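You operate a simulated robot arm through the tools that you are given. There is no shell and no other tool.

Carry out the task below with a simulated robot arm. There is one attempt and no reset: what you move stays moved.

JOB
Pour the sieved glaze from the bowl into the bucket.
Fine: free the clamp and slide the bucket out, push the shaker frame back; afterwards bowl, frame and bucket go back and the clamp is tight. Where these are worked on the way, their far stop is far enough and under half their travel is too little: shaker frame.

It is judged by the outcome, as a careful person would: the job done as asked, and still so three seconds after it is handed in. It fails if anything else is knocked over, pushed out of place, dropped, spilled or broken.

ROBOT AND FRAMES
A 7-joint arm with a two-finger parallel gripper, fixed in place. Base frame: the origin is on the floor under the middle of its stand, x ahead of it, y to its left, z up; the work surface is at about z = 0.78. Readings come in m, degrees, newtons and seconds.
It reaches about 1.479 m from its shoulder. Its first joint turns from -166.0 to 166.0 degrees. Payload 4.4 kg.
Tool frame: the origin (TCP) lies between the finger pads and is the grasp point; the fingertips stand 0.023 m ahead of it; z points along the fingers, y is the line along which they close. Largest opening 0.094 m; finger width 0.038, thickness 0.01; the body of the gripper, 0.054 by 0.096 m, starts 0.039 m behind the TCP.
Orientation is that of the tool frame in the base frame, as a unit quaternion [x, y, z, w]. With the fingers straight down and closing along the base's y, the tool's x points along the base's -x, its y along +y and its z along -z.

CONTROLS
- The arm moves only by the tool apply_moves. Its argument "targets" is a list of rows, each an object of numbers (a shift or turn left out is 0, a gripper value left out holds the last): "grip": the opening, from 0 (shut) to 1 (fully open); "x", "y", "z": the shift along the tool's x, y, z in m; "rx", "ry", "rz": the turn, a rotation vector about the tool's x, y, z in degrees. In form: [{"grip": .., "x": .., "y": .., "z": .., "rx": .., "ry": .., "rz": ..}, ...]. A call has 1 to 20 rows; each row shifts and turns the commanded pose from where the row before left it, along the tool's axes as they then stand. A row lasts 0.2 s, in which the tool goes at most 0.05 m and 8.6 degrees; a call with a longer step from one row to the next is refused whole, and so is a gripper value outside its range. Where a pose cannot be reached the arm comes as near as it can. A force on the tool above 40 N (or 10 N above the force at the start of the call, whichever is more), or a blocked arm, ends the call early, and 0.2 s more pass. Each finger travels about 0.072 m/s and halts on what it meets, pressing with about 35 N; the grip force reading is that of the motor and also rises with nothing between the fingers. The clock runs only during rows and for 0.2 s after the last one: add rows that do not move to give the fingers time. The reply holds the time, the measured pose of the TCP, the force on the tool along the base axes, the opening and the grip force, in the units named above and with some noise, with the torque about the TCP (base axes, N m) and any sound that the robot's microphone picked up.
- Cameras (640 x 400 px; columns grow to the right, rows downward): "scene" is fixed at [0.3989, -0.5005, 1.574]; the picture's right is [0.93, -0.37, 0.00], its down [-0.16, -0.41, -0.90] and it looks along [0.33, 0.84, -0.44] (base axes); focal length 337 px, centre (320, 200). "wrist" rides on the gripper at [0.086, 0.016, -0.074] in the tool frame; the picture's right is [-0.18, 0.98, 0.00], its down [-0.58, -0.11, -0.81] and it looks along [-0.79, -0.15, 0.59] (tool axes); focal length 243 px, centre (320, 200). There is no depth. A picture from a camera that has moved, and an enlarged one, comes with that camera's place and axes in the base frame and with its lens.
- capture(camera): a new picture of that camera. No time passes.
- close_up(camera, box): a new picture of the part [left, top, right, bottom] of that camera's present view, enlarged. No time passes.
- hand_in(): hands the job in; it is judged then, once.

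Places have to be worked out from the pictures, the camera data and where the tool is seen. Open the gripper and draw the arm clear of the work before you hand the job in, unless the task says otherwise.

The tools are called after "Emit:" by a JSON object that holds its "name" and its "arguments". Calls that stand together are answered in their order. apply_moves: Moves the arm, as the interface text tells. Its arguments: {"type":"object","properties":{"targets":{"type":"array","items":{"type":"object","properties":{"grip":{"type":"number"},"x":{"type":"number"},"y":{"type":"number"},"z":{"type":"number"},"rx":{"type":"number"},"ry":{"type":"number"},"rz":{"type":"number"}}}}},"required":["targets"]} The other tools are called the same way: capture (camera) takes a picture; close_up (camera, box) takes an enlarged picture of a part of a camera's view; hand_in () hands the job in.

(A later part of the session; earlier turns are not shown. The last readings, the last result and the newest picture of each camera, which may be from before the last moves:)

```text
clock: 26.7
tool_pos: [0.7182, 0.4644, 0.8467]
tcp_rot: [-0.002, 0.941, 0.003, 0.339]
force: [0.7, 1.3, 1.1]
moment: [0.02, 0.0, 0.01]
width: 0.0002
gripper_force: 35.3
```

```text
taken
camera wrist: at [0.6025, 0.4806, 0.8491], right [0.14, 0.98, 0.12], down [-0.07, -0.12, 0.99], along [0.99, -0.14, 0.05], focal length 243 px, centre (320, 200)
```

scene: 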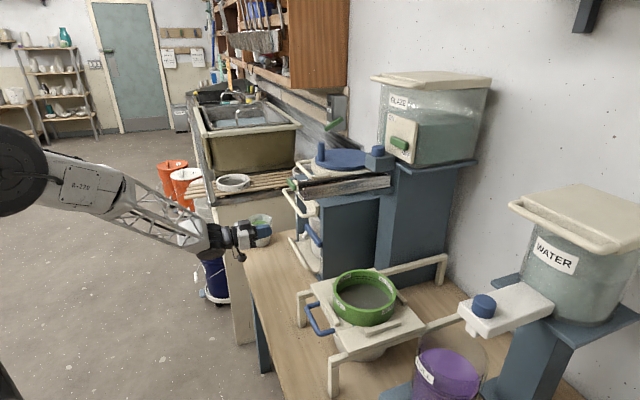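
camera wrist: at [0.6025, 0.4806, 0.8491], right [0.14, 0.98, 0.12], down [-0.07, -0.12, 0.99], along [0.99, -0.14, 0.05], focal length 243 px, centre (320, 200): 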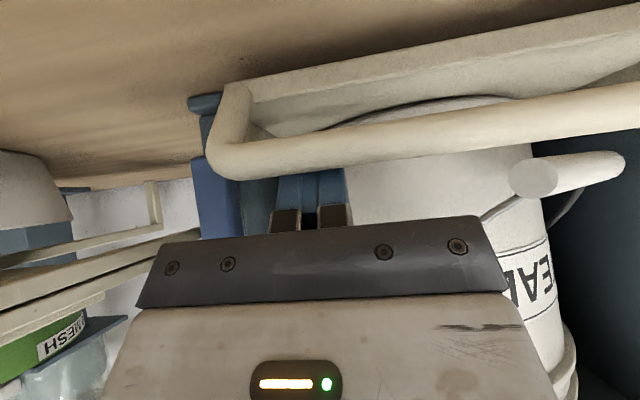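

The sled now moves with the pull. I continue pulling at a gentle speed.

Emit:
{"name": "apply_moves", "arguments": {"targets": [{"x": 0.0077, "z": -0.0064}, {"x": 0.0077, "z": -0.0064}, {"x": 0.0077, "z": -0.0064}, {"x": 0.0077, "z": -0.0064}, {"x": 0.0077, "z": -0.0064}, {"x": 0.0077, "z": -0.0064}, {"x": 0.0077, "z": -0.0064}, {"x": 0.0077, "z": -0.0064}, {"x": 0.0077, "z": -0.0064}, {"x": 0.0077, "z": -0.0064}]}}

Emit:
{"name": "capture", "arguments": {"camera": "wrist"}}

Emit:
{"name": "close_up", "arguments": {"camera": "scene", "box": [200, 140, 400, 290]}}

```text
clock: 28.9
tool_pos: [0.6188, 0.4638, 0.8474]
tcp_rot: [-0.002, 0.94, 0.005, 0.34]
force: [0.0, -0.4, 0.7]
moment: [0.01, 0.0, -0.01]
width: 0.0
gripper_force: 35.1
```

```text
taken
camera wrist: at [0.5025, 0.48, 0.8495], right [0.14, 0.98, 0.12], down [-0.07, -0.12, 0.99], along [0.99, -0.14, 0.05], focal length 243 px, centre (320, 200)
```

wrist: 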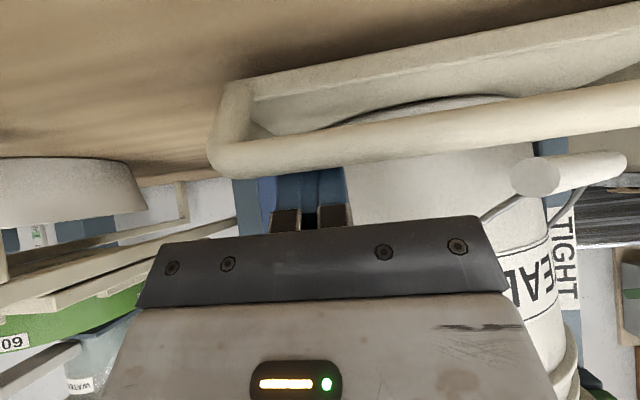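

```text
2.67 times, centred on (300, 215) of scene
camera zoom: at [0.3989, -0.5005, 1.574], right [0.93, -0.37, 0.0], down [-0.16, -0.41, -0.9], along [0.33, 0.84, -0.44], focal length 898 px, centre (373, 160)
```

zoom: 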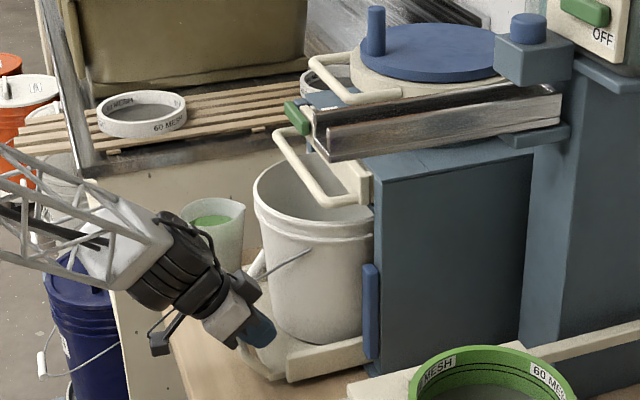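

The bucket is emerging on the sled. I continue pulling until its far stop.

Emit:
{"name": "apply_moves", "arguments": {"targets": [{"x": 0.0077, "z": -0.0064}, {"x": 0.0077, "z": -0.0064}, {"x": 0.0077, "z": -0.0064}, {"x": 0.0077, "z": -0.0064}, {"x": 0.0077, "z": -0.0064}, {"x": 0.0077, "z": -0.0064}, {"x": 0.0077, "z": -0.0064}, {"x": 0.0077, "z": -0.0064}, {"x": 0.0077, "z": -0.0064}]}}

Emit:
{"name": "capture", "arguments": {"camera": "wrist"}}

Emit:
{"name": "close_up", "arguments": {"camera": "scene", "box": [200, 140, 400, 290]}}

```text
clock: 30.9
tool_pos: [0.528, 0.4619, 0.846]
tcp_rot: [-0.002, 0.941, 0.004, 0.339]
force: [-0.9, 0.5, -0.8]
moment: [0.02, 0.02, -0.02]
width: 0.0001
gripper_force: 35.1
```

```text
taken
camera wrist: at [0.4111, 0.4787, 0.8486], right [0.14, 0.98, 0.12], down [-0.07, -0.11, 0.99], along [0.99, -0.14, 0.05], focal length 243 px, centre (320, 200)
```

wrist: 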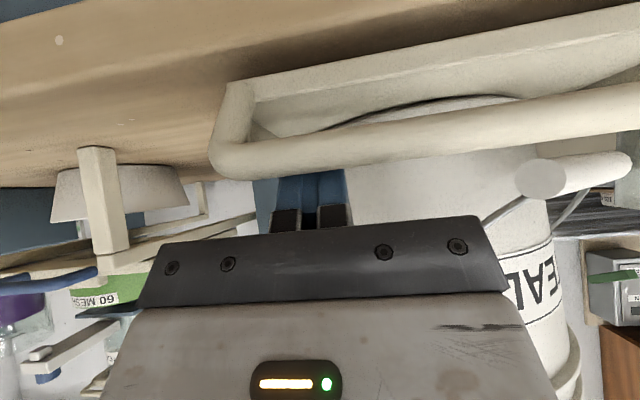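

```text
2.67 times, centred on (300, 215) of scene
camera zoom: at [0.3989, -0.5005, 1.574], right [0.93, -0.37, 0.0], down [-0.16, -0.41, -0.9], along [0.33, 0.84, -0.44], focal length 898 px, centre (373, 160)
```

zoom: 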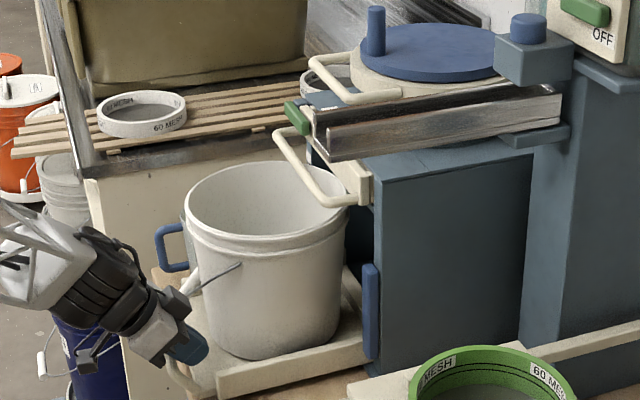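

Emit:
{"name": "apply_moves", "arguments": {"targets": [{"x": 0.0077, "z": -0.0064}, {"x": 0.0077, "z": -0.0064}, {"x": 0.0077, "z": -0.0064}, {"x": 0.0077, "z": -0.0064}, {"x": 0.0077, "z": -0.0064}]}}

Emit:
{"name": "close_up", "arguments": {"camera": "scene", "box": [200, 140, 400, 290]}}

```text
clock: 32.1
tool_pos: [0.4782, 0.4623, 0.8472]
tcp_rot: [-0.002, 0.941, 0.003, 0.339]
force: [-0.2, -0.9, -0.2]
moment: [-0.03, 0.03, -0.02]
width: 0.0
gripper_force: 34.8
```

```text
2.67 times, centred on (300, 215) of scene
camera zoom: at [0.3989, -0.5005, 1.574], right [0.93, -0.37, 0.0], down [-0.16, -0.41, -0.9], along [0.33, 0.84, -0.44], focal length 898 px, centre (373, 160)
```

zoom: 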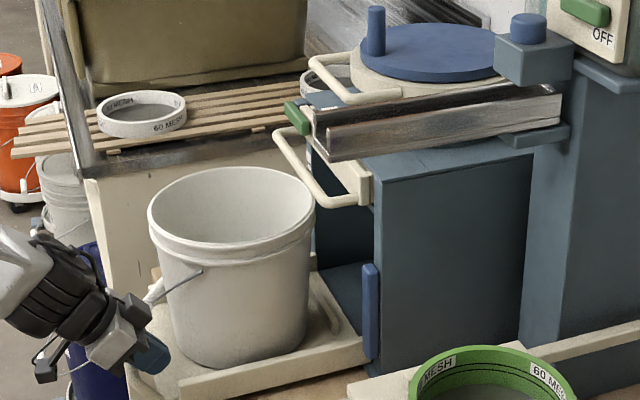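

The bucket is now well clear of the cabinet: rim centre about (0.60, 0.52, 1.01). I unhook from the bar and withdraw up and back, then turn the tool straight down.

Emit:
{"name": "apply_moves", "arguments": {"targets": [{"x": -0.0054, "z": 0.0045}, {"z": -0.03}, {"z": -0.04}, {"z": -0.045}, {"z": -0.045}, {"ry": 8}, {"ry": 8}, {"ry": 8}, {"ry": 8}, {"ry": 7.6}]}}

Emit:
{"name": "capture", "arguments": {"camera": "wrist"}}

Emit:
{"name": "capture", "arguments": {"camera": "scene"}}

```text
clock: 34.3
tool_pos: [0.3825, 0.461, 0.9707]
tcp_rot: [-0.003, 1.0, 0.003, 0.0]
force: [0.4, -0.1, 0.1]
moment: [-0.02, -0.01, -0.02]
width: 0.0
gripper_force: 34.5
```

```text
taken
camera wrist: at [0.2951, 0.4771, 1.0451], right [0.18, 0.98, 0.01], down [0.58, -0.11, 0.81], along [0.79, -0.14, -0.59], focal length 243 px, centre (320, 200)
```

wrist: 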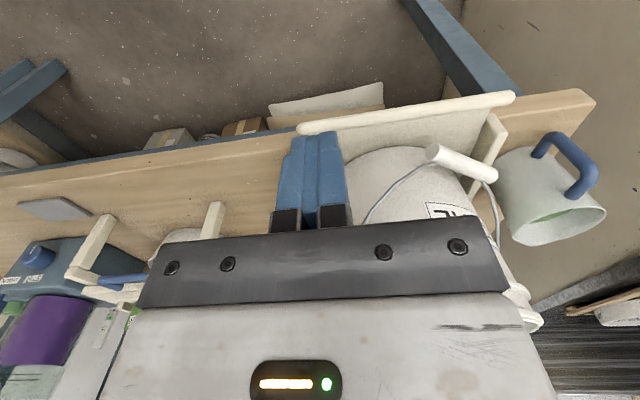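

```text
taken
```

scene: 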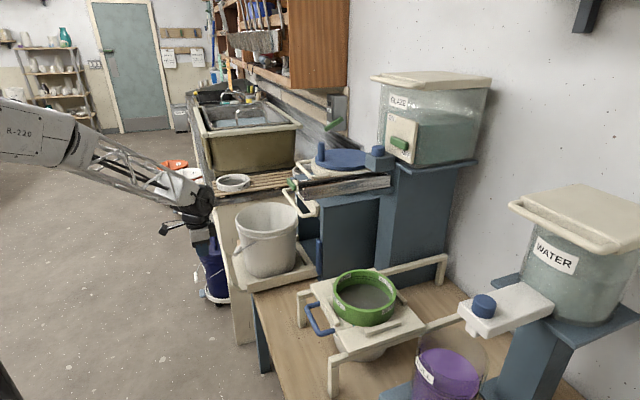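

Emit:
{"name": "close_up", "arguments": {"camera": "scene", "box": [200, 180, 350, 300]}}

Emit:
{"name": "close_up", "arguments": {"camera": "scene", "box": [280, 230, 480, 390]}}

```text
3.33 times, centred on (275, 240) of scene
camera zoom: at [0.3989, -0.5005, 1.574], right [0.93, -0.37, 0.0], down [-0.16, -0.41, -0.9], along [0.33, 0.84, -0.44], focal length 1123 px, centre (470, 67)
```

zoom: 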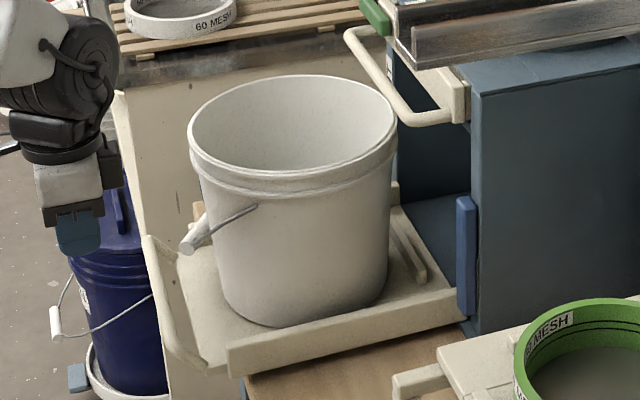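

```text
2.50 times, centred on (380, 310) of scene
camera zoom: at [0.3989, -0.5005, 1.574], right [0.93, -0.37, 0.0], down [-0.16, -0.41, -0.9], along [0.33, 0.84, -0.44], focal length 842 px, centre (170, -75)
```

zoom: 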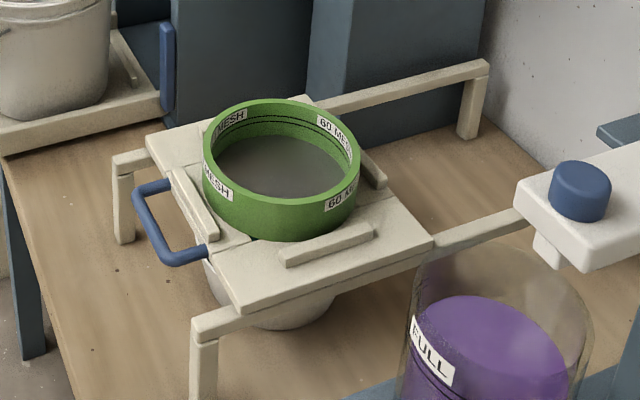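

Everything stands well. Next I go to the shaker frame: raise, move to y≈0.113, and yaw the tool 90° so the fingers close along x around the blue handle bar.

Emit:
{"name": "apply_moves", "arguments": {"targets": [{"z": -0.045}, {"y": -0.045, "z": -0.02}, {"y": -0.0495}, {"y": -0.0495}, {"y": -0.0495}, {"y": -0.0495}, {"y": -0.0495}, {"y": -0.0495}, {"grip": 0.383}]}}

Emit:
{"name": "apply_moves", "arguments": {"targets": [{"rz": 8.2}, {"rz": 8.2}, {"rz": 8.2}, {"rz": 8.2}, {"rz": 8.2}, {"rz": 8.2}, {"rz": 8.2}, {"rz": 8.2}, {"rz": 8.2}, {"rz": 8.2}, {"rz": 8}]}}

Emit:
{"name": "capture", "arguments": {"camera": "wrist"}}

Emit:
{"name": "capture", "arguments": {"camera": "scene"}}

```text
clock: 36.3
tool_pos: [0.3834, 0.1201, 1.0317]
tcp_rot: [-0.003, 1.0, 0.004, 0.001]
force: [-0.2, -0.5, 0.4]
moment: [0.0, 0.02, -0.03]
width: 0.0362
gripper_force: 0.0
```

```text
clock: 38.7
tool_pos: [0.3851, 0.1192, 1.0336]
tcp_rot: [0.705, 0.709, 0.003, -0.002]
force: [0.8, 0.5, 0.0]
moment: [-0.02, 0.04, 0.02]
width: 0.0358
gripper_force: 0.0
```

```text
taken
camera wrist: at [0.3991, 0.2058, 1.1083], right [0.98, -0.18, 0.0], down [-0.11, -0.59, 0.8], along [-0.14, -0.79, -0.6], focal length 243 px, centre (320, 200)
```

wrist: 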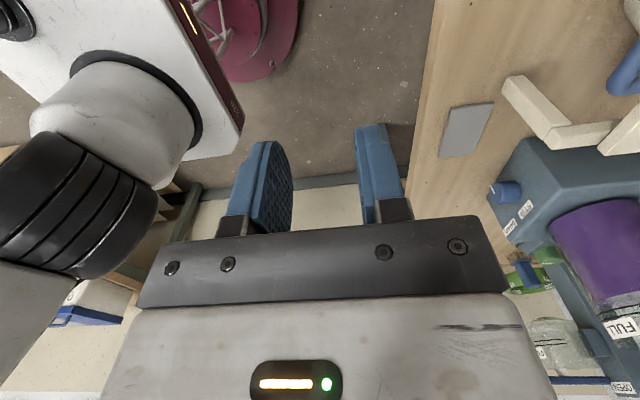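

```text
taken
```

scene: 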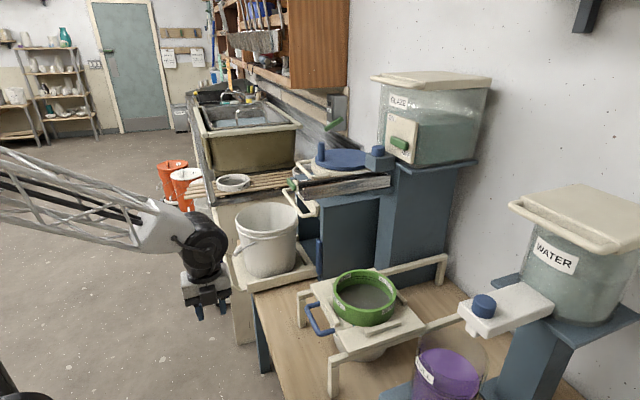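

Yaw reached. I move above the handle bar (x≈0.612 so the gripper body stays clear of the green sieve) and look before descending.

Emit:
{"name": "apply_moves", "arguments": {"targets": [{"x": -0.003, "y": 0.0455}, {"x": -0.003, "y": 0.0455}, {"y": 0.0455}, {"y": 0.0455}, {"y": 0.0455}]}}

Emit:
{"name": "capture", "arguments": {"camera": "wrist"}}

Emit:
{"name": "close_up", "arguments": {"camera": "scene", "box": [240, 200, 440, 360]}}

```text
clock: 39.9
tool_pos: [0.6122, 0.1154, 1.0333]
tcp_rot: [0.705, 0.709, 0.003, -0.001]
force: [-0.2, 0.2, 0.5]
moment: [0.0, 0.06, -0.03]
width: 0.0361
gripper_force: 0.1
```

```text
taken
camera wrist: at [0.6265, 0.201, 1.1081], right [0.98, -0.18, 0.0], down [-0.11, -0.59, 0.8], along [-0.14, -0.79, -0.6], focal length 243 px, centre (320, 200)
```

wrist: 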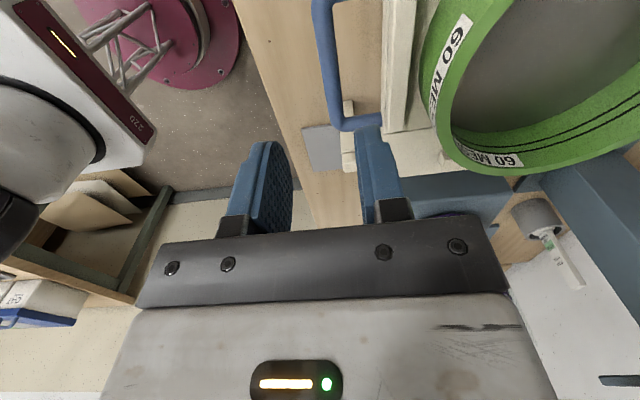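

```text
2.50 times, centred on (340, 280) of scene
camera zoom: at [0.3989, -0.5005, 1.574], right [0.93, -0.37, 0.0], down [-0.16, -0.41, -0.9], along [0.33, 0.84, -0.44], focal length 842 px, centre (270, 0)
```

zoom: 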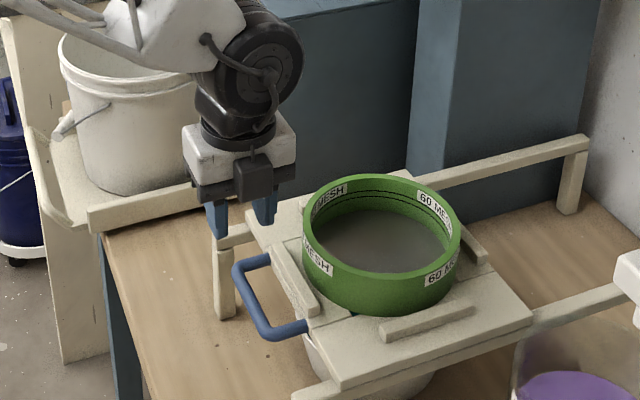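

The bar is at x≈0.617, between the open fingers. Descending to z≈0.92 and closing on the bar.

Emit:
{"name": "apply_moves", "arguments": {"targets": [{"z": 0.04}, {"z": 0.04}, {"z": 0.033}]}}

Emit:
{"name": "capture", "arguments": {"camera": "wrist"}}

Emit:
{"name": "close_up", "arguments": {"camera": "scene", "box": [240, 200, 440, 360]}}

```text
clock: 40.7
tool_pos: [0.6137, 0.1161, 0.9241]
tcp_rot: [0.705, 0.709, 0.004, -0.002]
force: [-0.1, 0.1, -0.5]
moment: [0.0, -0.01, 0.02]
width: 0.036
gripper_force: 0.0
```

```text
taken
camera wrist: at [0.6271, 0.2027, 0.9983], right [0.98, -0.18, 0.0], down [-0.11, -0.59, 0.8], along [-0.14, -0.79, -0.6], focal length 243 px, centre (320, 200)
```

wrist: 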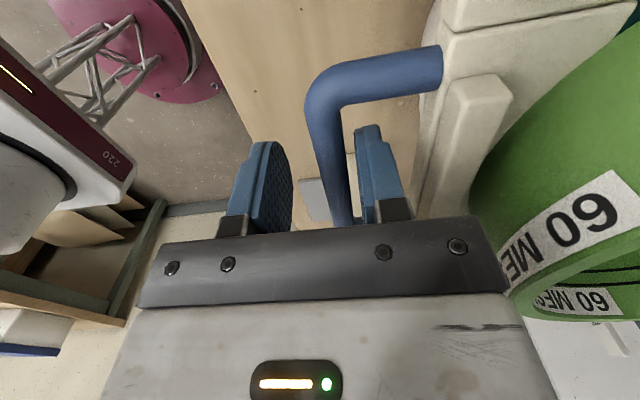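

```text
2.50 times, centred on (340, 280) of scene
camera zoom: at [0.3989, -0.5005, 1.574], right [0.93, -0.37, 0.0], down [-0.16, -0.41, -0.9], along [0.33, 0.84, -0.44], focal length 842 px, centre (270, 0)
```

zoom: 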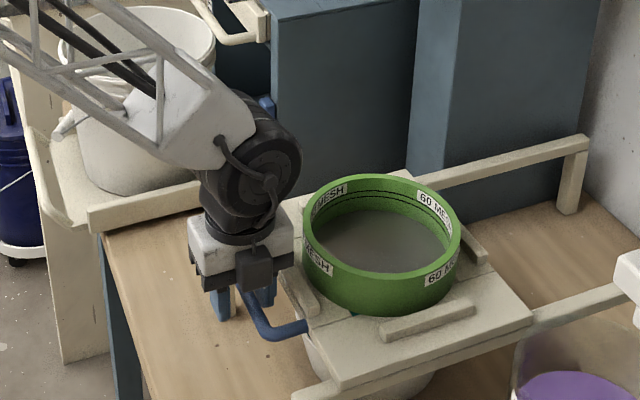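

The bar sits between the fingers. Closing the gripper on it.

Emit:
{"name": "apply_moves", "arguments": {"targets": [{"grip": 0, "z": 0.005}, {"grip": 0}, {"grip": 0}, {"grip": 0}]}}

Emit:
{"name": "capture", "arguments": {"camera": "wrist"}}

```text
clock: 41.9
tool_pos: [0.6144, 0.1147, 0.9184]
tcp_rot: [0.705, 0.709, 0.004, -0.001]
force: [-0.6, 2.9, 2.8]
moment: [-0.33, 0.0, -1.14]
width: 0.0137
gripper_force: 45.4
stopped in row 4: the force on the tool passed its limit at 41 N (the readings are from after the stop); the commanded pose is now the measured one
```

```text
taken
camera wrist: at [0.6282, 0.202, 0.9939], right [0.98, -0.18, 0.0], down [-0.11, -0.59, 0.8], along [-0.14, -0.79, -0.6], focal length 243 px, centre (320, 200)
```

wrist: 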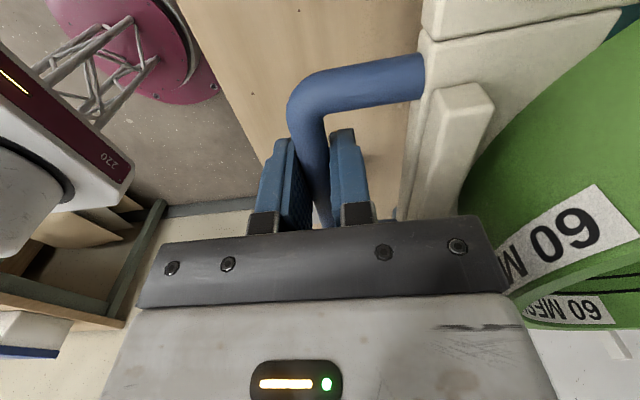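

Gripped (width 13.7 mm). Now I push the frame back (+x) gently.

Emit:
{"name": "apply_moves", "arguments": {"targets": [{"y": 0.004}, {"y": 0.006}, {"y": 0.008}, {"y": 0.01}, {"y": 0.01}, {"y": 0.01}, {"y": 0.01}, {"y": 0.01}]}}

Emit:
{"name": "capture", "arguments": {"camera": "scene"}}

```text
clock: 43.7
tool_pos: [0.6757, 0.1161, 0.9192]
tcp_rot: [0.706, 0.709, 0.004, -0.001]
force: [-0.2, -11.4, 0.9]
moment: [-0.22, -0.01, -1.06]
width: 0.0137
gripper_force: 44.6
stopped in row 8: the force on the tool passed its limit at 42 N (the readings are from after the stop); the commanded pose is now the measured one
```

```text
taken
```

scene: 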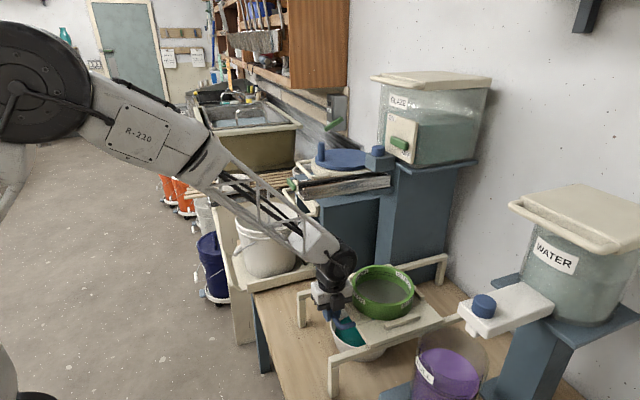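

The frame moves but a side force builds up through the tight grip. I'll loosen the grip slightly so the fingers only push, then continue.

Emit:
{"name": "apply_moves", "arguments": {"targets": [{"grip": 0.2}, {"grip": 0.2}, {"y": 0.005}, {"y": 0.01}, {"y": 0.01}, {"y": 0.01}, {"y": 0.01}, {"y": 0.01}]}}

Emit:
{"name": "close_up", "arguments": {"camera": "scene", "box": [260, 220, 460, 380]}}

Emit:
{"name": "capture", "arguments": {"camera": "wrist"}}

```text
clock: 45.5
tool_pos: [0.7315, 0.115, 0.9182]
tcp_rot: [0.705, 0.709, 0.003, 0.0]
force: [-0.1, 0.4, 0.6]
moment: [0.04, -0.01, 0.0]
width: 0.0192
gripper_force: 0.3
```

```text
2.50 times, centred on (360, 300) of scene
camera zoom: at [0.3989, -0.5005, 1.574], right [0.93, -0.37, 0.0], down [-0.16, -0.41, -0.9], along [0.33, 0.84, -0.44], focal length 842 px, centre (220, -50)
```

zoom: 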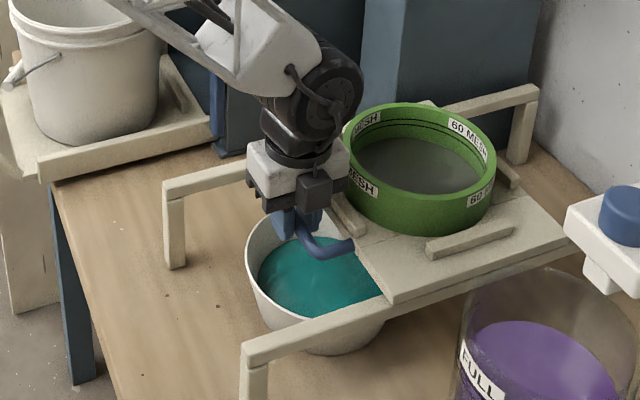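

```text
taken
camera wrist: at [0.7456, 0.202, 0.9938], right [0.98, -0.18, 0.0], down [-0.11, -0.59, 0.8], along [-0.14, -0.79, -0.6], focal length 243 px, centre (320, 200)
```

wrist: 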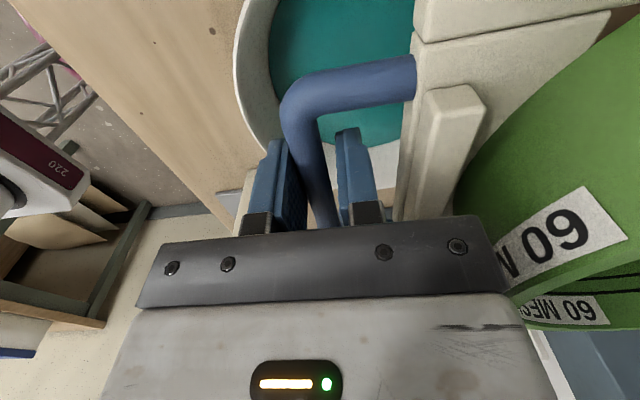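

Smooth now; the bowl with teal glaze is coming into view. I continue pushing to the far stop.

Emit:
{"name": "apply_moves", "arguments": {"targets": [{"y": 0.01}, {"y": 0.01}, {"y": 0.01}, {"y": 0.01}, {"y": 0.01}, {"y": 0.01}, {"y": 0.01}, {"y": 0.01}, {"y": 0.01}, {"y": 0.01}]}}

Emit:
{"name": "close_up", "arguments": {"camera": "scene", "box": [280, 200, 480, 360]}}

Emit:
{"name": "capture", "arguments": {"camera": "wrist"}}

```text
clock: 47.7
tool_pos: [0.8323, 0.1168, 0.9189]
tcp_rot: [0.705, 0.71, 0.003, -0.002]
force: [-1.0, -0.2, -0.3]
moment: [-0.02, 0.01, 0.03]
width: 0.019
gripper_force: 0.4
```

```text
2.50 times, centred on (380, 280) of scene
camera zoom: at [0.3989, -0.5005, 1.574], right [0.93, -0.37, 0.0], down [-0.16, -0.41, -0.9], along [0.33, 0.84, -0.44], focal length 842 px, centre (170, 0)
```

zoom: 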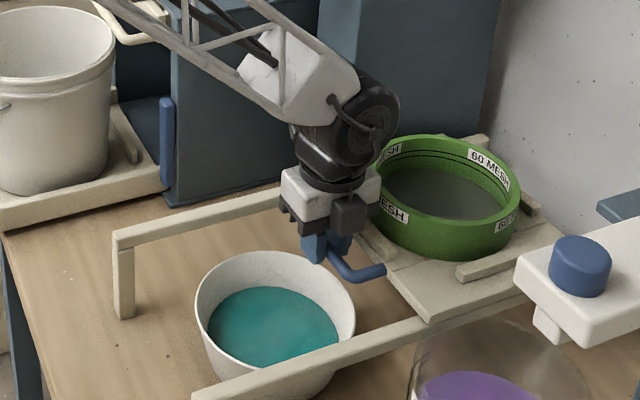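

```text
taken
camera wrist: at [0.8459, 0.2034, 0.9946], right [0.98, -0.18, 0.0], down [-0.11, -0.59, 0.8], along [-0.14, -0.79, -0.6], focal length 243 px, centre (320, 200)
```

wrist: 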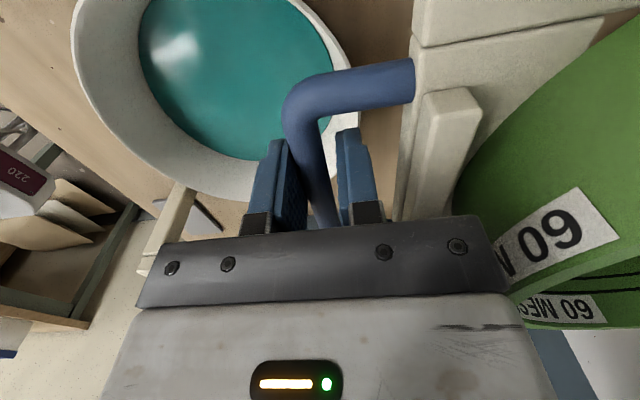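

Emit:
{"name": "apply_moves", "arguments": {"targets": [{"y": 0.008}, {"y": 0.008}, {"y": 0.008}, {"y": 0.008}, {"y": 0.008}, {"y": 0.008}]}}

Emit:
{"name": "capture", "arguments": {"camera": "scene"}}

Emit:
{"name": "capture", "arguments": {"camera": "wrist"}}

```text
clock: 49.1
tool_pos: [0.8795, 0.1188, 0.919]
tcp_rot: [0.705, 0.709, 0.004, 0.0]
force: [0.8, 0.8, -0.5]
moment: [0.0, -0.03, 0.0]
width: 0.0189
gripper_force: 0.1
```

```text
taken
```

scene: 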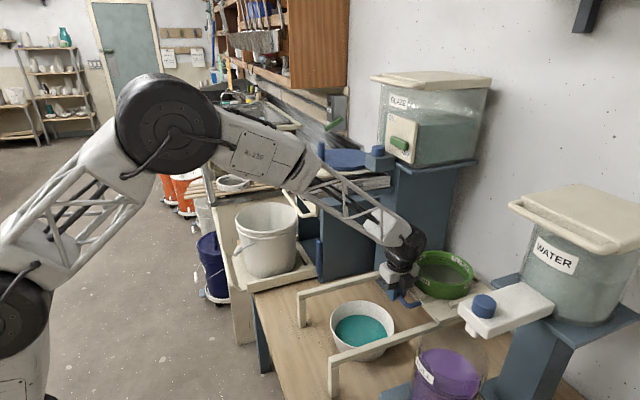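

```text
taken
camera wrist: at [0.8937, 0.2045, 0.9944], right [0.98, -0.18, 0.0], down [-0.11, -0.59, 0.8], along [-0.14, -0.79, -0.6], focal length 243 px, centre (320, 200)
```

wrist: 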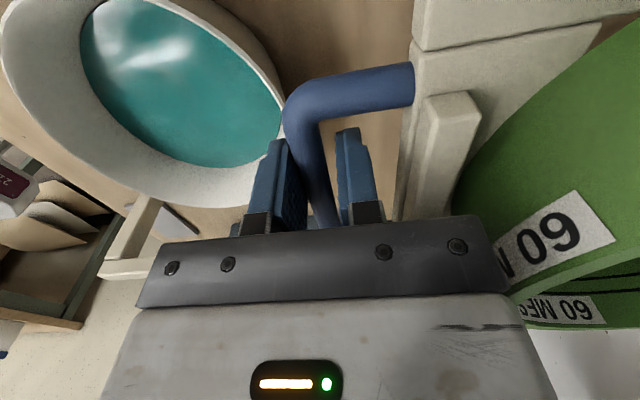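

Emit:
{"name": "apply_moves", "arguments": {"targets": [{"y": 0.006}, {"y": 0.006}, {"y": 0.006}, {"y": 0.006}, {"y": 0.006}, {"y": 0.006}]}}

Emit:
{"name": "close_up", "arguments": {"camera": "scene", "box": [300, 200, 500, 360]}}

```text
clock: 49.9
tool_pos: [0.8923, 0.118, 0.9176]
tcp_rot: [0.705, 0.709, -0.001, -0.004]
force: [-89.8, -8.4, 30.6]
moment: [0.14, 0.69, -0.55]
width: 0.0262
gripper_force: 45.3
stopped in row 4: the force on the tool passed its limit at 58 N (the readings are from after the stop); the commanded pose is now the measured one
```

```text
2.50 times, centred on (400, 280) of scene
camera zoom: at [0.3989, -0.5005, 1.574], right [0.93, -0.37, 0.0], down [-0.16, -0.41, -0.9], along [0.33, 0.84, -0.44], focal length 842 px, centre (120, 0)
```

zoom: 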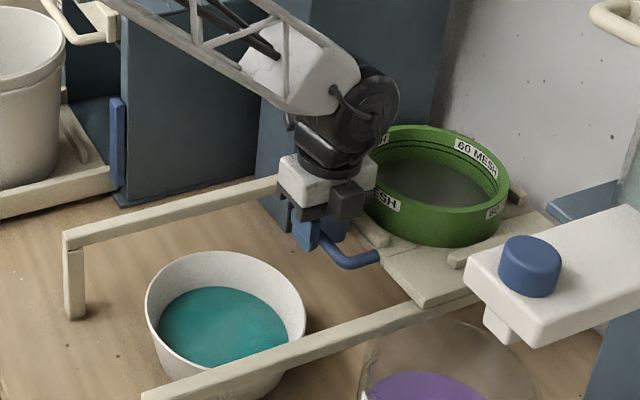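

The frame is at its far stop. I relieve the pressure, open the fingers and lift off the handle.

Emit:
{"name": "apply_moves", "arguments": {"targets": [{"grip": 0.3, "y": -0.008}, {"grip": 0.38, "y": -0.002}, {"grip": 0.38}, {"z": -0.03}, {"z": -0.04}, {"z": -0.045}, {"z": -0.045}]}}

Emit:
{"name": "capture", "arguments": {"camera": "wrist"}}

Emit:
{"name": "capture", "arguments": {"camera": "scene"}}

```text
clock: 51.5
tool_pos: [0.8864, 0.117, 1.0783]
tcp_rot: [0.705, 0.709, 0.001, -0.004]
force: [0.0, 0.5, -0.5]
moment: [0.03, -0.01, 0.03]
width: 0.0356
gripper_force: 0.1
```

```text
taken
camera wrist: at [0.9004, 0.204, 1.1536], right [0.98, -0.18, 0.0], down [-0.1, -0.59, 0.8], along [-0.15, -0.79, -0.6], focal length 243 px, centre (320, 200)
```

wrist: 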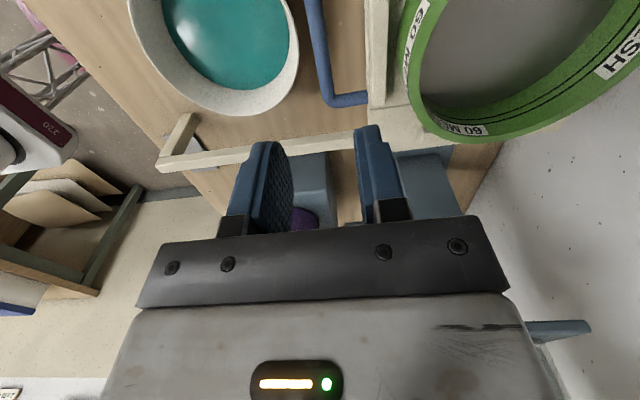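

```text
taken
```

scene: 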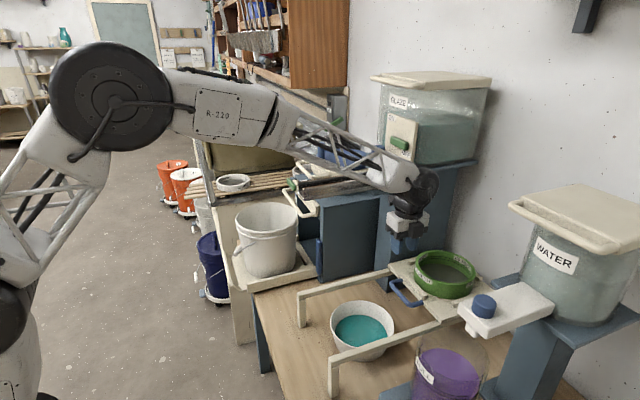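

The bowl is exposed. I withdraw in −x first (keeping clear of the steel chute at y≈0.27–0.33), then look at the bowl.

Emit:
{"name": "apply_moves", "arguments": {"targets": [{"y": -0.048}, {"y": -0.048}, {"y": -0.048}, {"y": -0.048}, {"y": -0.048}, {"y": -0.048}, {"y": -0.048}]}}

Emit:
{"name": "capture", "arguments": {"camera": "wrist"}}

Emit:
{"name": "close_up", "arguments": {"camera": "scene", "box": [280, 240, 480, 400]}}

```text
clock: 53.1
tool_pos: [0.5512, 0.1138, 1.0797]
tcp_rot: [0.705, 0.709, 0.001, -0.003]
force: [-0.3, -0.5, -0.5]
moment: [0.0, 0.01, 0.01]
width: 0.0356
gripper_force: 0.1
```

```text
taken
camera wrist: at [0.5653, 0.2007, 1.1538], right [0.98, -0.18, 0.0], down [-0.1, -0.59, 0.8], along [-0.15, -0.79, -0.6], focal length 243 px, centre (320, 200)
```

wrist: 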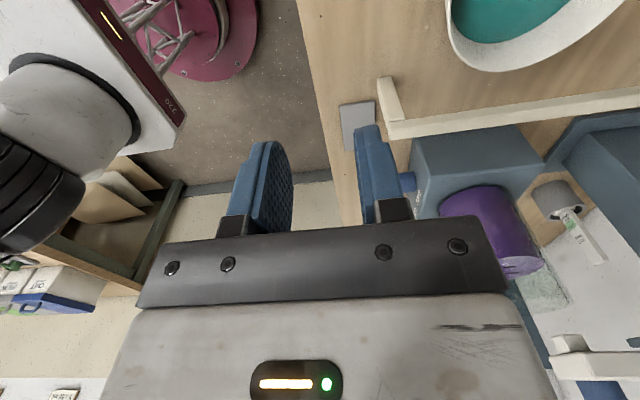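

```text
2.50 times, centred on (380, 320) of scene
camera zoom: at [0.3989, -0.5005, 1.574], right [0.93, -0.37, 0.0], down [-0.16, -0.41, -0.9], along [0.33, 0.84, -0.44], focal length 842 px, centre (170, -100)
```

zoom: 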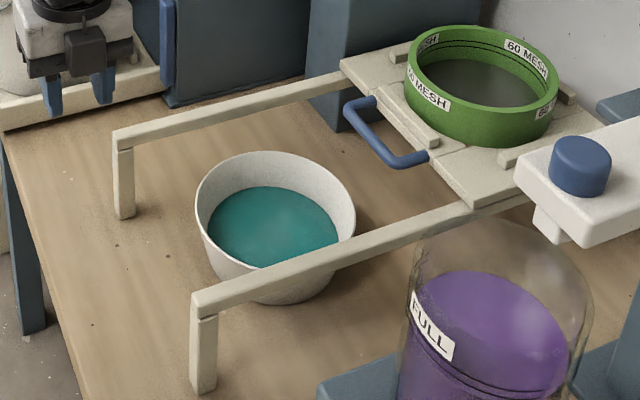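

I triangulate the bowl: rim centre ≈ (0.762, 0.108), radius ≈ 0.089, rim z ≈ 0.85, between the rails. I'll pinch the rim at the front, yawed 20° (so the wrist camera clears the rail) and pitched 20° to match the flared wall; first to a pre-pose above.

Emit:
{"name": "apply_moves", "arguments": {"targets": [{"grip": 0.55, "x": -0.012, "y": 0.024, "z": 0.0275}, {"x": -0.012, "y": 0.024, "z": 0.0275}, {"x": -0.012, "y": 0.024, "z": 0.0275}, {"x": -0.012, "y": 0.024, "z": 0.0275}, {"rz": -6.67}, {"rz": -6.67}, {"rz": -6.66}, {"rx": -6.67}, {"rx": -6.67}, {"rx": -6.66}]}}

Emit:
{"name": "capture", "arguments": {"camera": "wrist"}}

Emit:
{"name": "close_up", "arguments": {"camera": "scene", "box": [280, 240, 480, 400]}}

```text
clock: 55.3
tool_pos: [0.6459, 0.0677, 0.9678]
tcp_rot: [0.563, 0.808, 0.145, 0.098]
force: [0.7, -0.2, -0.5]
moment: [-0.02, 0.0, 0.01]
width: 0.0516
gripper_force: 0.1
```

```text
taken
camera wrist: at [0.6051, 0.1457, 1.0446], right [0.93, 0.15, 0.34], down [-0.15, -0.68, 0.72], along [0.33, -0.72, -0.61], focal length 243 px, centre (320, 200)
```

wrist: 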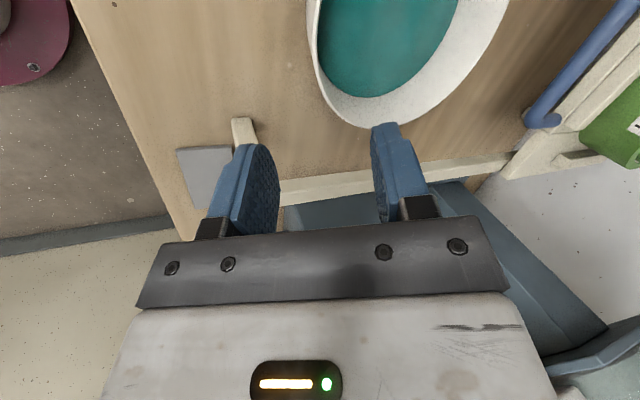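

```text
2.50 times, centred on (380, 320) of scene
camera zoom: at [0.3989, -0.5005, 1.574], right [0.93, -0.37, 0.0], down [-0.16, -0.41, -0.9], along [0.33, 0.84, -0.44], focal length 842 px, centre (170, -100)
```

zoom: 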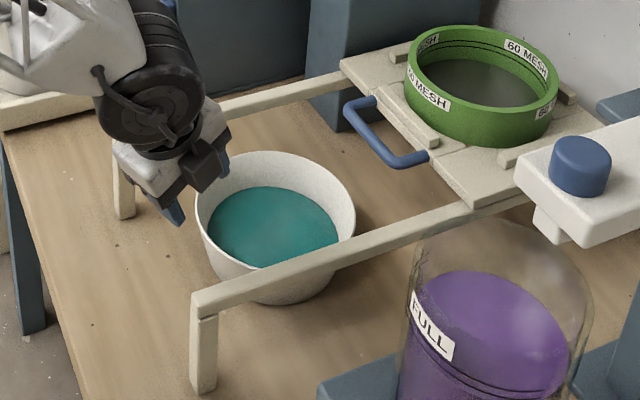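

The rim geometry checks out against this view. I descend along the tool axis so the fingers straddle the front rim, stopping a bit short to check.

Emit:
{"name": "apply_moves", "arguments": {"targets": [{"x": -0.0025, "y": -0.006, "z": 0.03}, {"z": 0.03}, {"z": 0.03}, {"z": 0.015}]}}

Emit:
{"name": "capture", "arguments": {"camera": "wrist"}}

Emit:
{"name": "close_up", "arguments": {"camera": "scene", "box": [300, 260, 420, 370]}}

```text
clock: 56.3
tool_pos: [0.6742, 0.0764, 0.8687]
tcp_rot: [0.563, 0.808, 0.144, 0.096]
force: [-0.3, 0.0, 0.7]
moment: [-0.06, -0.03, -0.02]
width: 0.0514
gripper_force: 0.1
```

```text
taken
camera wrist: at [0.6329, 0.1541, 0.9449], right [0.93, 0.15, 0.34], down [-0.15, -0.68, 0.72], along [0.33, -0.72, -0.61], focal length 243 px, centre (320, 200)
```

wrist: 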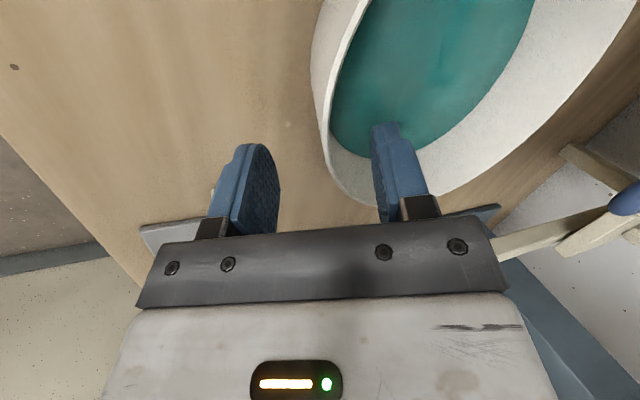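

```text
3.64 times, centred on (360, 315) of scene
camera zoom: at [0.3989, -0.5005, 1.574], right [0.93, -0.37, 0.0], down [-0.16, -0.41, -0.9], along [0.33, 0.84, -0.44], focal length 1225 px, centre (174, -218)
```

zoom: 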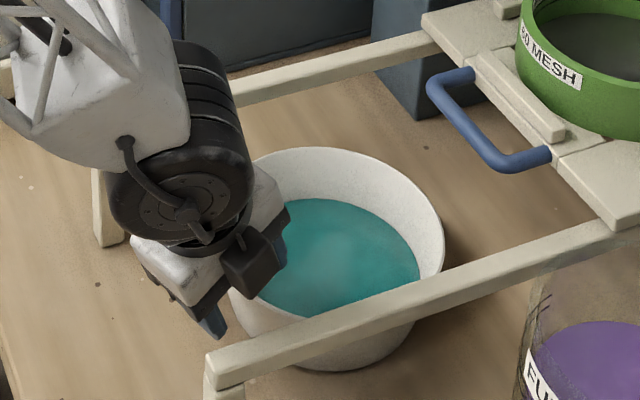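

The rim is well centred between the fingers. I descend the last 3.3 cm and close gently.

Emit:
{"name": "apply_moves", "arguments": {"targets": [{"z": 0.012}, {"z": 0.012}, {"z": 0.009}, {"grip": 0.3}, {"grip": 0.2}, {"grip": 0.1}, {"grip": 0}, {"grip": 0}]}}

Emit:
{"name": "capture", "arguments": {"camera": "wrist"}}

Emit:
{"name": "close_up", "arguments": {"camera": "scene", "box": [300, 260, 420, 370]}}

```text
clock: 58.1
tool_pos: [0.6849, 0.0808, 0.8361]
tcp_rot: [0.564, 0.808, 0.144, 0.096]
force: [0.9, 0.9, -6.5]
moment: [-0.15, 0.52, 0.01]
width: 0.0037
gripper_force: 34.8
```

```text
taken
camera wrist: at [0.6436, 0.1585, 0.9126], right [0.93, 0.15, 0.33], down [-0.15, -0.68, 0.72], along [0.33, -0.72, -0.61], focal length 243 px, centre (320, 200)
```

wrist: 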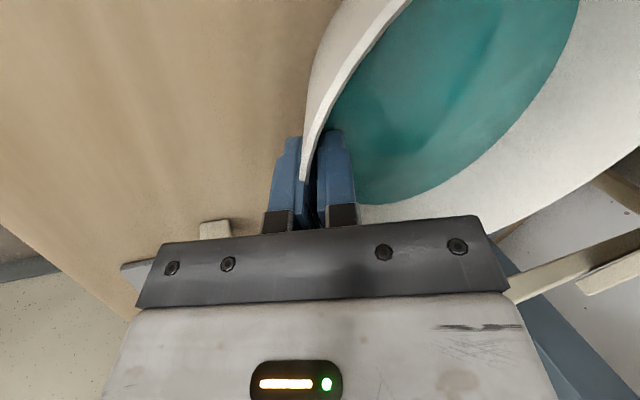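

```text
3.64 times, centred on (360, 315) of scene
camera zoom: at [0.3989, -0.5005, 1.574], right [0.93, -0.37, 0.0], down [-0.16, -0.41, -0.9], along [0.33, 0.84, -0.44], focal length 1225 px, centre (174, -218)
```

zoom: 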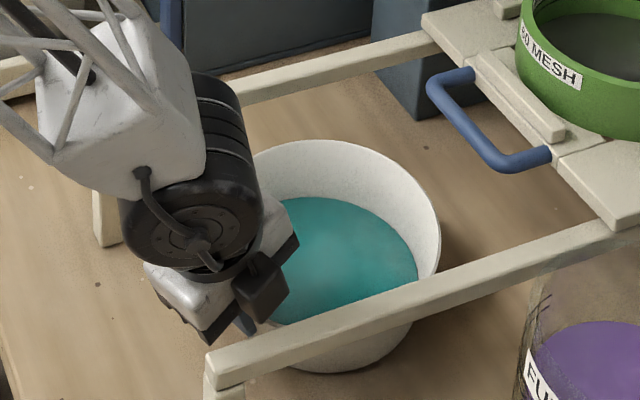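

Gripped on the wall (3.7 mm). The bowl looks pitched about 2–3° by the pads, so I level it slightly and lift straight up slowly by 3 cm to check the hold.

Emit:
{"name": "apply_moves", "arguments": {"targets": [{"rx": 1.0, "y": 0.0007, "z": -0.0019}, {"rx": 1.0, "y": 0.0014, "z": -0.0038}, {"y": 0.0021, "z": -0.0056}, {"y": 0.0028, "z": -0.0075}, {"y": 0.0035, "z": -0.0094}, {"y": 0, "z": 0}]}}

Emit:
{"name": "capture", "arguments": {"camera": "wrist"}}

Emit:
{"name": "close_up", "arguments": {"camera": "scene", "box": [300, 260, 420, 370]}}

```text
clock: 59.5
tool_pos: [0.6873, 0.0808, 0.8664]
tcp_rot: [0.565, 0.81, 0.131, 0.086]
force: [0.3, 0.0, -6.9]
moment: [-0.15, 0.51, 0.01]
width: 0.0036
gripper_force: 35.4
```

```text
taken
camera wrist: at [0.6477, 0.1595, 0.9427], right [0.94, 0.15, 0.3], down [-0.13, -0.67, 0.73], along [0.31, -0.73, -0.61], focal length 243 px, centre (320, 200)
```

wrist: 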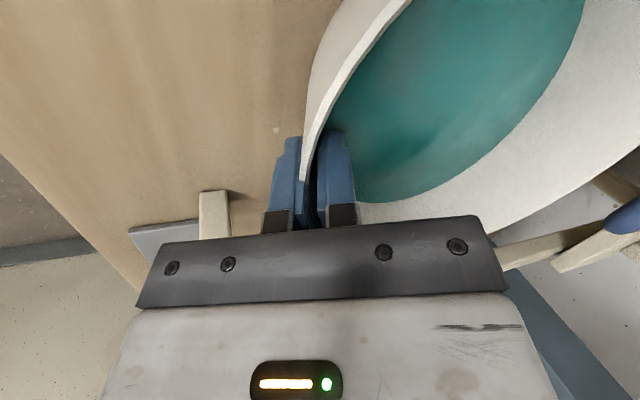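

```text
3.64 times, centred on (360, 315) of scene
camera zoom: at [0.3989, -0.5005, 1.574], right [0.93, -0.37, 0.0], down [-0.16, -0.41, -0.9], along [0.33, 0.84, -0.44], focal length 1225 px, centre (174, -218)
```

zoom: 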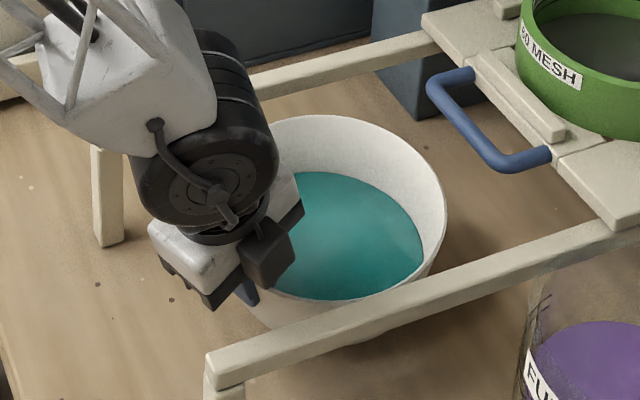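

The bowl hangs level in the grip (~0.7 kg) with the glaze inside. I lift it straight up to about z≈1.14.

Emit:
{"name": "apply_moves", "arguments": {"targets": [{"y": 0.0031, "z": -0.0095}, {"y": 0.0046, "z": -0.0143}, {"y": 0.0062, "z": -0.019}, {"y": 0.0062, "z": -0.019}, {"y": 0.0062, "z": -0.019}, {"y": 0.0062, "z": -0.019}, {"y": 0.0062, "z": -0.019}, {"y": 0.0062, "z": -0.019}, {"y": 0.0062, "z": -0.019}, {"y": 0.0062, "z": -0.019}, {"y": 0.0062, "z": -0.019}, {"y": 0.0062, "z": -0.019}, {"y": 0.0062, "z": -0.019}, {"y": 0.0046, "z": -0.0143}, {"y": 0.0031, "z": -0.0095}, {"y": 0}]}}

Emit:
{"name": "capture", "arguments": {"camera": "wrist"}}

Emit:
{"name": "capture", "arguments": {"camera": "scene"}}

```text
clock: 62.9
tool_pos: [0.6888, 0.0792, 1.1361]
tcp_rot: [0.565, 0.81, 0.13, 0.088]
force: [-0.4, -0.7, -6.5]
moment: [-0.14, 0.52, -0.03]
width: 0.0036
gripper_force: 35.2
```

```text
taken
camera wrist: at [0.6494, 0.1575, 1.2122], right [0.94, 0.15, 0.3], down [-0.13, -0.67, 0.73], along [0.31, -0.73, -0.61], focal length 243 px, centre (320, 200)
```

wrist: 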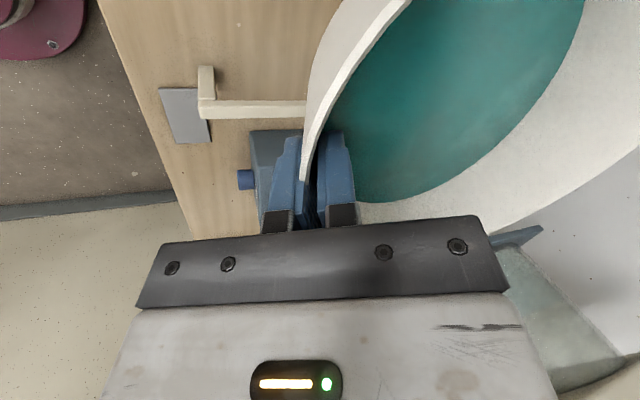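

```text
taken
```

scene: 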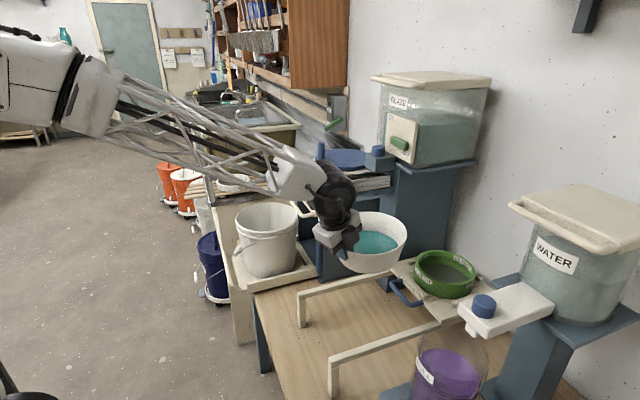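

The bowl is held steadily. I bring it back toward the robot (−x) by 25 cm, then un-yaw 20° so it sits square, keeping clear of the chute.

Emit:
{"name": "apply_moves", "arguments": {"targets": [{"x": 0.0035, "y": -0.0089, "z": -0.0029}, {"x": 0.0069, "y": -0.0179, "z": -0.0058}, {"x": 0.00865, "y": -0.0223, "z": -0.0072}, {"x": 0.00865, "y": -0.0223, "z": -0.0072}, {"x": 0.00865, "y": -0.0223, "z": -0.0072}, {"x": 0.00865, "y": -0.0223, "z": -0.0072}, {"x": 0.00865, "y": -0.0223, "z": -0.0072}, {"x": 0.00865, "y": -0.0223, "z": -0.0072}, {"x": 0.00865, "y": -0.0223, "z": -0.0072}, {"x": 0.00865, "y": -0.0223, "z": -0.0072}, {"x": 0.0052, "y": -0.0134, "z": -0.0043}, {"ry": -1.24, "rz": 3.8}, {"ry": -1.24, "rz": 3.8}, {"ry": -1.24, "rz": 3.8}, {"ry": -1.24, "rz": 3.8}, {"ry": -1.24, "rz": 3.8}, {"rx": 0}]}}

Emit:
{"name": "capture", "arguments": {"camera": "wrist"}}

Emit:
{"name": "capture", "arguments": {"camera": "scene"}}

```text
clock: 66.5
tool_pos: [0.4419, 0.0784, 1.1367]
tcp_rot: [0.697, 0.7, 0.112, 0.107]
force: [0.6, 0.5, -7.1]
moment: [0.04, 0.52, -0.02]
width: 0.0038
gripper_force: 35.0
```

```text
taken
camera wrist: at [0.4322, 0.1656, 1.2126], right [0.94, -0.18, 0.3], down [-0.35, -0.59, 0.73], along [0.04, -0.79, -0.61], focal length 243 px, centre (320, 200)
```

wrist: 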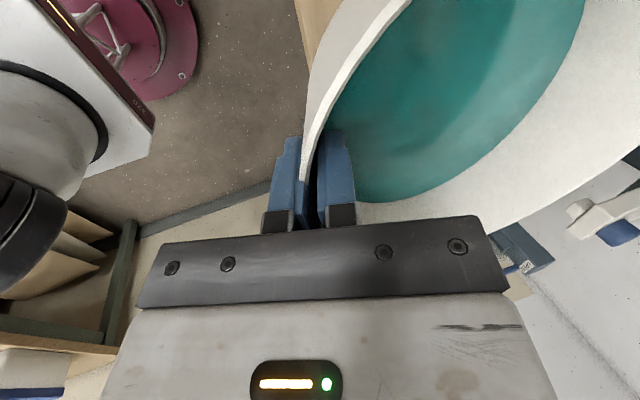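

```text
taken
```

scene: 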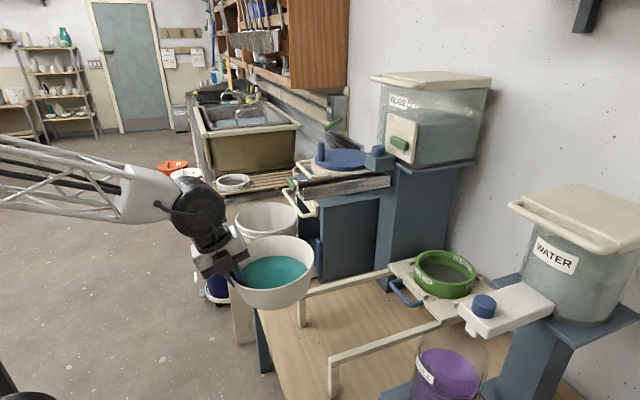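

Now I carry the bowl sideways (+y) to beside the bucket opening, keeping x≈0.44 and the height constant.

Emit:
{"name": "apply_moves", "arguments": {"targets": [{"x": 0.01}, {"x": 0.02}, {"x": 0.03}, {"x": 0.03}, {"x": 0.03}, {"x": 0.03}, {"x": 0.03}, {"x": 0.03}, {"x": 0.03}, {"x": 0.03}, {"x": 0.03}, {"x": 0.03}, {"x": 0.03}, {"x": 0.03}, {"x": 0.03}, {"x": 0.03}, {"x": 0.03}, {"x": 0.02}, {"x": 0.01}]}}

Emit:
{"name": "capture", "arguments": {"camera": "wrist"}}

Emit:
{"name": "capture", "arguments": {"camera": "scene"}}

```text
clock: 70.5
tool_pos: [0.4375, 0.5896, 1.1381]
tcp_rot: [0.697, 0.7, 0.114, 0.108]
force: [-0.6, -0.1, -6.7]
moment: [0.02, 0.55, -0.02]
width: 0.0034
gripper_force: 34.3
```

```text
taken
camera wrist: at [0.4278, 0.6767, 1.2154], right [0.94, -0.18, 0.3], down [-0.35, -0.59, 0.73], along [0.05, -0.79, -0.61], focal length 243 px, centre (320, 200)
```

wrist: 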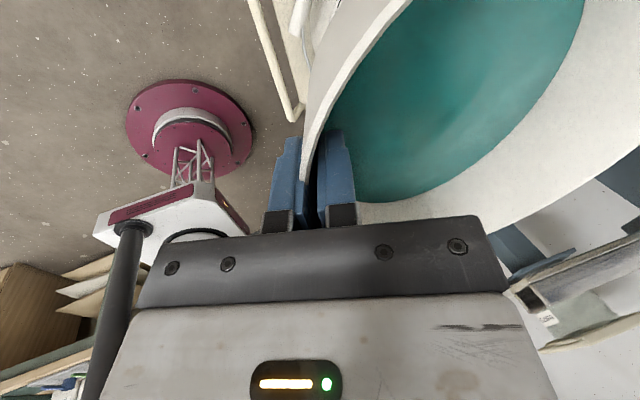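

```text
taken
```

scene: 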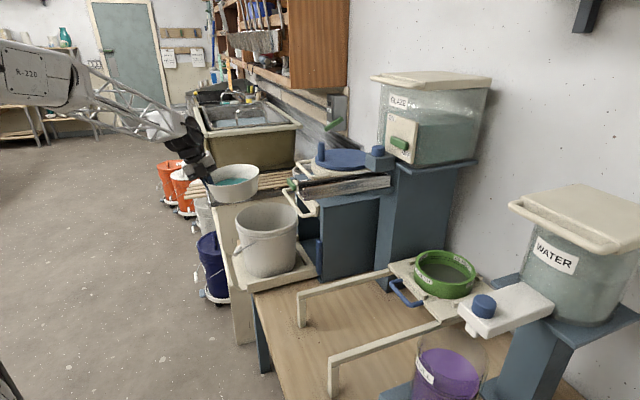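

Emit:
{"name": "close_up", "arguments": {"camera": "scene", "box": [180, 140, 340, 270]}}

```text
3.08 times, centred on (260, 205) of scene
camera zoom: at [0.3989, -0.5005, 1.574], right [0.93, -0.37, 0.0], down [-0.16, -0.41, -0.9], along [0.33, 0.84, -0.44], focal length 1037 px, centre (505, 185)
```

zoom: 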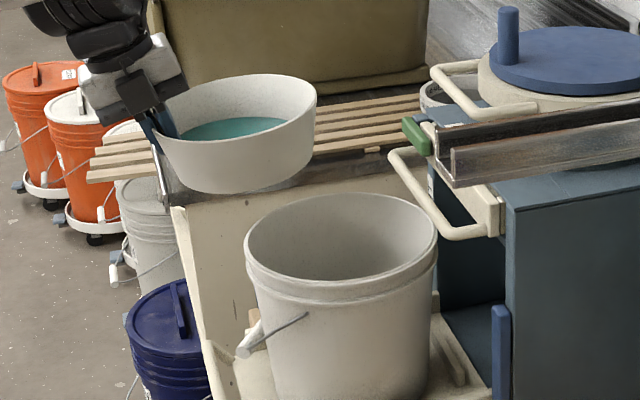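

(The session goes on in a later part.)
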